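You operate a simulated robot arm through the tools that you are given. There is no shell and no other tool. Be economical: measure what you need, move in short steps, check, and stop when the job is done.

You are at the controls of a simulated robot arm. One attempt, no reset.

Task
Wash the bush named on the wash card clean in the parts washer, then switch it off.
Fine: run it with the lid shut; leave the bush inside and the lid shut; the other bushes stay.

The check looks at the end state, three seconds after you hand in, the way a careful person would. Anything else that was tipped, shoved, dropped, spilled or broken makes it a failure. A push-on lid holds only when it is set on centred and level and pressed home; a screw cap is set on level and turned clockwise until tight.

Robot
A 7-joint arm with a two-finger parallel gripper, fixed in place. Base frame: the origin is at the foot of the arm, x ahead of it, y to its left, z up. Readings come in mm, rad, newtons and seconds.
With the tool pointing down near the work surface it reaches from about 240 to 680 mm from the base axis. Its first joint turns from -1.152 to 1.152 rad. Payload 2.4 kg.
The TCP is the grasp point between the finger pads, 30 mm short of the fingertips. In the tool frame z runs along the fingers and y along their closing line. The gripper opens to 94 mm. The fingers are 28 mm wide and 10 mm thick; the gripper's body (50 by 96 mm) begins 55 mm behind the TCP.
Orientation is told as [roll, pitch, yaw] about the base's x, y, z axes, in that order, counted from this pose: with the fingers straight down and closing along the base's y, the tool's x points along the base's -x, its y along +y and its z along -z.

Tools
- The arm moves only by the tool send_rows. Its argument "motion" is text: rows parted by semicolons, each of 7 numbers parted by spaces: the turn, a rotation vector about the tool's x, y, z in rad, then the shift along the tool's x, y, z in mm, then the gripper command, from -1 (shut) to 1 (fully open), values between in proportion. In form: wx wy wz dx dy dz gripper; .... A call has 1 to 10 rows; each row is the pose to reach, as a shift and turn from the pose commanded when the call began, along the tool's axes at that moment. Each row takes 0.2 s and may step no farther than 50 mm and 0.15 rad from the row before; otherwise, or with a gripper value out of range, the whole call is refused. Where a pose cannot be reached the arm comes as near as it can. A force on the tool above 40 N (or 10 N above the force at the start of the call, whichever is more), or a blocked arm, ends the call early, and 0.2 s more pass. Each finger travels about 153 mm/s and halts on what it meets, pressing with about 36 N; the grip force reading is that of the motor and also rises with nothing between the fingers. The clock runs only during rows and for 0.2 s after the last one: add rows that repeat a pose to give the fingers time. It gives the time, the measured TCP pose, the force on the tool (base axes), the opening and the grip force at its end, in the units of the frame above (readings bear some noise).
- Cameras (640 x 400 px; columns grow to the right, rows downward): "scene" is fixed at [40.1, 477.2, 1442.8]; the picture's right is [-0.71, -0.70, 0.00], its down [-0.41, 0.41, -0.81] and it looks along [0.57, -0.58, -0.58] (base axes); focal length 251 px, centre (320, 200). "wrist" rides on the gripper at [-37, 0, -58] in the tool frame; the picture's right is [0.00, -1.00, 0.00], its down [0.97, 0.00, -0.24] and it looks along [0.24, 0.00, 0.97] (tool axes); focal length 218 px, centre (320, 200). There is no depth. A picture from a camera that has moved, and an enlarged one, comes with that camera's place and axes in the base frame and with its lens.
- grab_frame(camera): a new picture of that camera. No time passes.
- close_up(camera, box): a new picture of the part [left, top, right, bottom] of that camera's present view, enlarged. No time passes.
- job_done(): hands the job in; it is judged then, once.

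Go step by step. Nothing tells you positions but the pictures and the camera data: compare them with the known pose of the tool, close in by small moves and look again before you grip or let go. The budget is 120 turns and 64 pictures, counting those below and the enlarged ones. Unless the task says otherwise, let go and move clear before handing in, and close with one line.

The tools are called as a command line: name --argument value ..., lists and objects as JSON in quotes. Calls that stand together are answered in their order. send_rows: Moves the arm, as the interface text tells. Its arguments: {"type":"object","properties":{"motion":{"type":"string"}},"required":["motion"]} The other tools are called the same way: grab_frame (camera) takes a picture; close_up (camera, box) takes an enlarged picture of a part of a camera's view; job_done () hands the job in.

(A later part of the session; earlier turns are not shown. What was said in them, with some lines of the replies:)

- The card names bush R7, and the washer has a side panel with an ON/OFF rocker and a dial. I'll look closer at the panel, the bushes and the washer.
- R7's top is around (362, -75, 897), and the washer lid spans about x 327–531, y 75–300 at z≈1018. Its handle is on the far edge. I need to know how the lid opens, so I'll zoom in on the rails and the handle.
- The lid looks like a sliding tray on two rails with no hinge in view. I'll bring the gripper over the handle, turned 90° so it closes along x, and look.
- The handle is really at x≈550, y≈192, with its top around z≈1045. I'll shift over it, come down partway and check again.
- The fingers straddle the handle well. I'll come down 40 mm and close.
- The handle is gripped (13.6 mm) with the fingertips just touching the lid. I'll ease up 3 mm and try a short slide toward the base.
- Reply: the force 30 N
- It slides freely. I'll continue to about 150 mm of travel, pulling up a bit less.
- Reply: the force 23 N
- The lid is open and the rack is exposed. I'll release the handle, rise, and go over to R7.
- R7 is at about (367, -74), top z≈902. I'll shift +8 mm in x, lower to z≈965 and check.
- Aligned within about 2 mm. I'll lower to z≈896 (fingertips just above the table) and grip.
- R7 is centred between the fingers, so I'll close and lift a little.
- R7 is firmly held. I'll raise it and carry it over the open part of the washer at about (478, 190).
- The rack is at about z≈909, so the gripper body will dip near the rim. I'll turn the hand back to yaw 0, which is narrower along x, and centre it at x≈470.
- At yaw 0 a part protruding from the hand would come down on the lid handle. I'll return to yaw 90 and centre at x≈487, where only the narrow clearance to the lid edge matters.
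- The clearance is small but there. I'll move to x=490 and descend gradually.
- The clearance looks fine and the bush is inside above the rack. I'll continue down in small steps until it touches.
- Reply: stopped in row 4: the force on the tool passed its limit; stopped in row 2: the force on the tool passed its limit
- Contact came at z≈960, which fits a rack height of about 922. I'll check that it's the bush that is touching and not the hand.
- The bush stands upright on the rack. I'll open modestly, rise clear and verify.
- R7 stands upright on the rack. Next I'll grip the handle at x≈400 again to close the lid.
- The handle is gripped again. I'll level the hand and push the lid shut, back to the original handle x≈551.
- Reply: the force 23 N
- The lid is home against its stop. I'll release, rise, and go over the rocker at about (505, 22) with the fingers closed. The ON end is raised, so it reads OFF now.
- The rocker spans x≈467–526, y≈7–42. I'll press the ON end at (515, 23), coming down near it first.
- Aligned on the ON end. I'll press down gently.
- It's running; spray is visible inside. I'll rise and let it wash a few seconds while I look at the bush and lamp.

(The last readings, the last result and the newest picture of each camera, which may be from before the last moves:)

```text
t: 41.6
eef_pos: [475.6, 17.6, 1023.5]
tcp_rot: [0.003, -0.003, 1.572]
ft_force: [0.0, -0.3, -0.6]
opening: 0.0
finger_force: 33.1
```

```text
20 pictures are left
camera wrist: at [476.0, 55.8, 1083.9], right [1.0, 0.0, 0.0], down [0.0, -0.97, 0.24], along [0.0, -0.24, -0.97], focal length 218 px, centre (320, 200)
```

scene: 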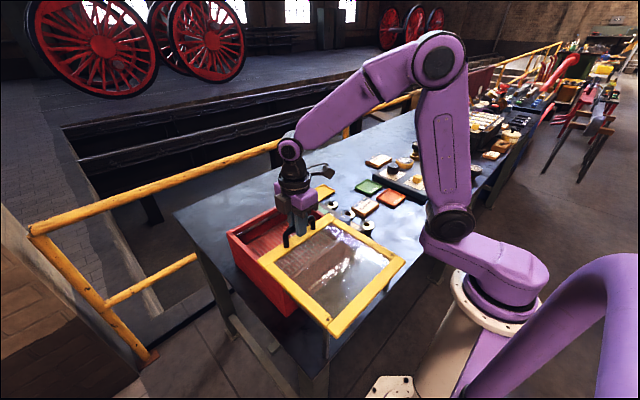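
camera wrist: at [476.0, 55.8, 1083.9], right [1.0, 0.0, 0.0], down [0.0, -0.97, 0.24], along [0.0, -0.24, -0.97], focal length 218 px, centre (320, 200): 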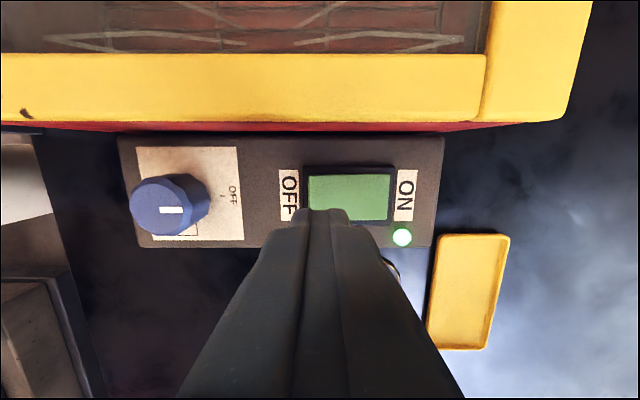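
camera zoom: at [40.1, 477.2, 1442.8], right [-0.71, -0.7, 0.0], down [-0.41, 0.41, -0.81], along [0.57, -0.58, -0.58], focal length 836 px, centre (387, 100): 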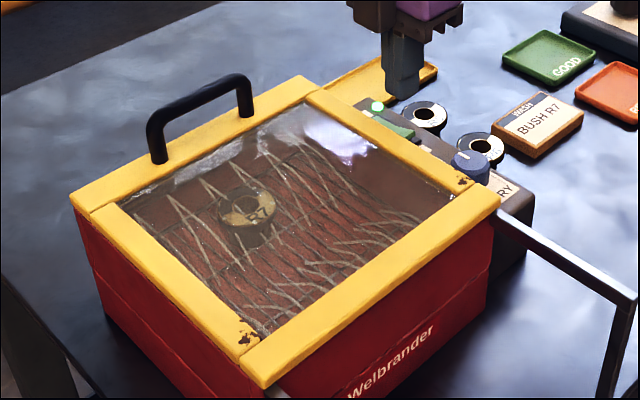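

The lamp is lit and the spray is running. I'll wait and watch the bush's grime.

send_rows --motion "0 0 0 0 0 0 -1;0 0 0 0 0 0 -1;0 0 0 0 0 0 -1;0 0 0 0 0 0 -1;0 0 0 0 0 0 -1;0 0 0 0 0 0 -1;0 0 0 0 0 0 -1;0 0 0 0 0 0 -1;0 0 0 0 0 0 -1;0 0 0 0 0 0 -1"

send_rows --motion "0 0 0 0 0 0 -1;0 0 0 0 0 0 -1;0 0 0 0 0 0 -1;0 0 0 0 0 0 -1;0 0 0 0 0 0 -1;0 0 0 0 0 0 -1;0 0 0 0 0 0 -1;0 0 0 0 0 0 -1;0 0 0 0 0 0 -1;0 0 0 0 0 0 -1"

close_up --camera "scene" --box '[240, 180, 340, 260]'

```text
t: 43.9
eef_pos: [476.9, 18.3, 1023.8]
tcp_rot: [-0.001, -0.004, 1.573]
ft_force: [0.6, 0.1, -0.8]
opening: 0.0
finger_force: 32.6
```

```text
t: 46.0
eef_pos: [474.7, 18.7, 1025.1]
tcp_rot: [0.001, -0.003, 1.571]
ft_force: [-0.7, -0.1, 0.0]
opening: 0.0
finger_force: 33.2
```

```text
5.00 times, centred on (290, 220) of scene
camera zoom: at [40.1, 477.2, 1442.8], right [-0.71, -0.7, 0.0], down [-0.41, 0.41, -0.81], along [0.57, -0.58, -0.58], focal length 1253 px, centre (470, 100)
```

zoom: 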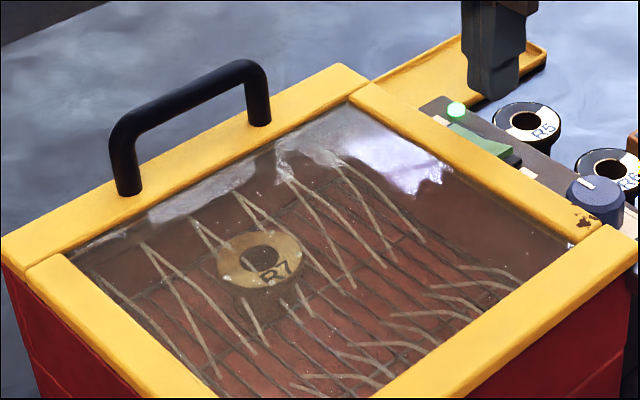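

The dark half is already nearly gone. I'll run it a few more seconds to be sure.

send_rows --motion "0 0 0 0 0 0 -1;0 0 0 0 0 0 -1;0 0 0 0 0 0 -1;0 0 0 0 0 0 -1;0 0 0 0 0 0 -1;0 0 0 0 0 0 -1;0 0 0 0 0 0 -1;0 0 0 0 0 0 -1;0 0 0 0 0 0 -1;0 0 0 0 0 0 -1"

send_rows --motion "0 0 0 0 0 0 -1;0 0 0 0 0 0 -1;0 0 0 0 0 0 -1;0 0 0 0 0 0 -1;0 0 0 0 0 0 -1;0 0 0 0 0 0 -1;0 0 0 0 0 0 -1;0 0 0 0 0 0 -1;0 0 0 0 0 0 -1;0 0 0 0 0 0 -1"

close_up --camera "scene" --box '[260, 195, 320, 245]'

```text
t: 48.2
eef_pos: [475.9, 17.3, 1025.5]
tcp_rot: [-0.001, -0.002, 1.571]
ft_force: [0.3, 0.0, 0.6]
opening: 0.0
finger_force: 33.1
```

```text
t: 50.5
eef_pos: [476.2, 20.4, 1024.0]
tcp_rot: [-0.001, -0.003, 1.573]
ft_force: [0.2, 0.3, 0.2]
opening: 0.0
finger_force: 32.8
```

```text
8.00 times, centred on (290, 220) of scene
camera zoom: at [40.1, 477.2, 1442.8], right [-0.71, -0.7, 0.0], down [-0.41, 0.41, -0.81], along [0.57, -0.58, -0.58], focal length 2006 px, centre (560, 40)
```

zoom: 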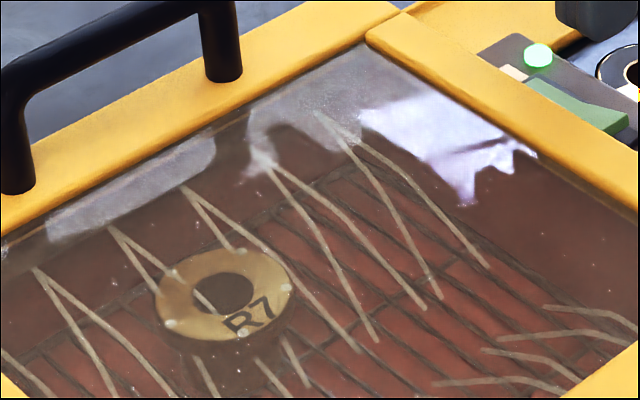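

The flange is fully gold now. After a short extra wash I'll press the OFF end at (478, 19).

send_rows --motion "0 0 0 0 0 0 -1;0 0 0 0 0 0 -1;0 0 0 0 0 0 -1;0 0 0 0 0 0 -1;0 0 0 0 0 0 -1;0 0 0 0 0 0 -1;0 0 0 0 0 0 -1;0 0 0 0 0 0 -1;0 0 0 0 0 0 -1;0 0 0 0 0 0 -1"

send_rows --motion "0 0 0 0 0 15 -1;0 0 0 0 -2 30 -1;0 0 0 0 -2 38 -1;0 0 0 0 -2 42 -1;0 0 0 0 -2 46 -1;0 0 0 0 -2 50 -1"

close_up --camera "scene" --box '[240, 170, 340, 250]'

```text
t: 52.6
eef_pos: [477.0, 18.0, 1023.5]
tcp_rot: [0.0, -0.003, 1.572]
ft_force: [0.1, 0.0, -0.5]
opening: 0.1
finger_force: 33.2
```

```text
t: 54.0
eef_pos: [478.7, 19.9, 974.8]
tcp_rot: [-0.002, -0.004, 1.572]
ft_force: [-4.5, -0.1, 11.6]
opening: 0.0
finger_force: 33.2
```

```text
5.00 times, centred on (290, 210) of scene
camera zoom: at [39.8, 477.1, 1442.8], right [-0.71, -0.7, 0.0], down [-0.41, 0.41, -0.81], along [0.57, -0.58, -0.58], focal length 1253 px, centre (470, 150)
```

zoom: 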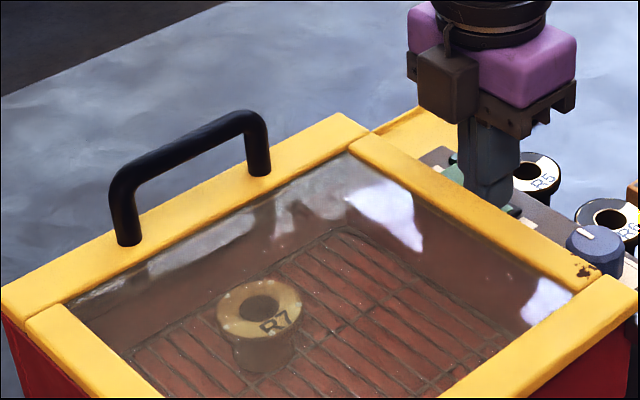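

The spray has stopped and the bush is clean. I'll rise well clear and do a final check.

send_rows --motion "0 0 0 0 0 -40 -1;0 0 0 0 0 -85 -1;0 0 0 0 0 -130 -1;0 0 0 0 0 -175 -1;0 0 0 0 0 -200 -1;0 0 0 0 0 -200 -1"

grab_frame --camera "wrist"

close_up --camera "scene" --box '[220, 160, 400, 300]'

```text
t: 55.5
eef_pos: [478.4, 16.0, 1173.4]
tcp_rot: [-0.001, -0.004, 1.573]
ft_force: [-0.5, -0.3, 0.5]
opening: 0.2
finger_force: 33.6
```

```text
16 pictures are left
camera wrist: at [479.3, 54.5, 1232.5], right [1.0, 0.0, 0.0], down [0.0, -0.97, 0.24], along [0.0, -0.24, -0.97], focal length 218 px, centre (320, 200)
```

wrist: 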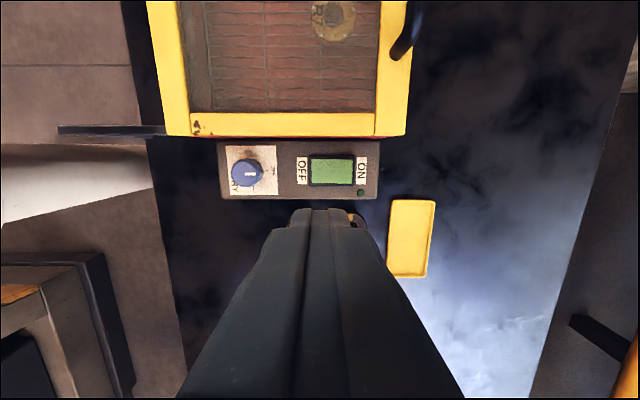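

```text
2.86 times, centred on (310, 230) of scene
camera zoom: at [40.1, 477.2, 1442.8], right [-0.71, -0.7, 0.0], down [-0.41, 0.41, -0.81], along [0.57, -0.58, -0.58], focal length 716 px, centre (349, 114)
```

zoom: 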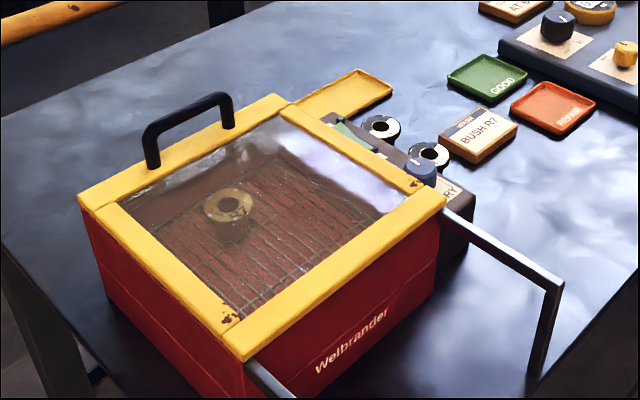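

The lamp is out, the lid is shut and the other bushes are untouched. One last close look at the bush.

close_up --camera "scene" --box '[264, 204, 304, 232]'

close_up --camera "wrist" --box '[290, 0, 420, 80]'

```text
14.29 times, centred on (284, 218) of scene
camera zoom: at [40.1, 477.2, 1442.8], right [-0.71, -0.7, 0.0], down [-0.41, 0.41, -0.81], along [0.57, -0.58, -0.58], focal length 3581 px, centre (834, -57)
```

zoom: 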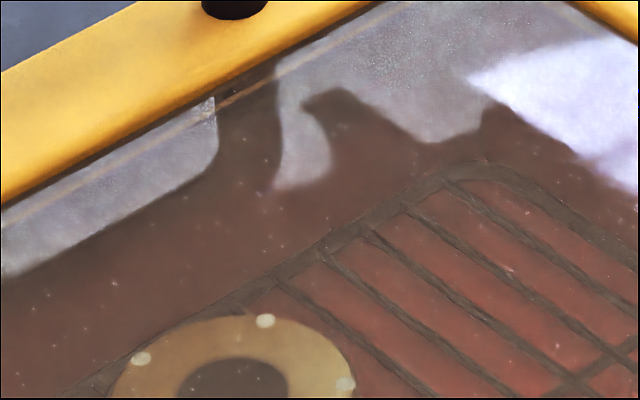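

```text
4.92 times, centred on (355, 40) of wrist
camera zoom: at [479.3, 54.5, 1232.5], right [1.0, 0.0, 0.0], down [0.0, -0.97, 0.24], along [0.0, -0.24, -0.97], focal length 1074 px, centre (148, 988)
```

zoom: 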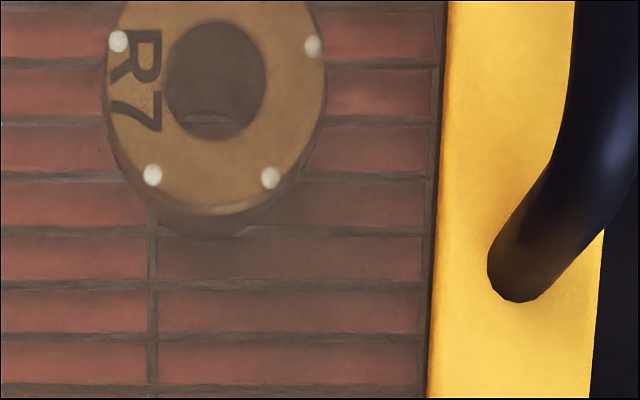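

R7 is clean all round, with only water beads left on it. The washer is off and the lid is shut, so I'm handing in.

job_done

```text
The job is handed in.
```

I washed bush R7 with the lid shut and switched the washer off. R7 is still inside with the lid closed, the other bushes weren't moved, and the job is handed in.
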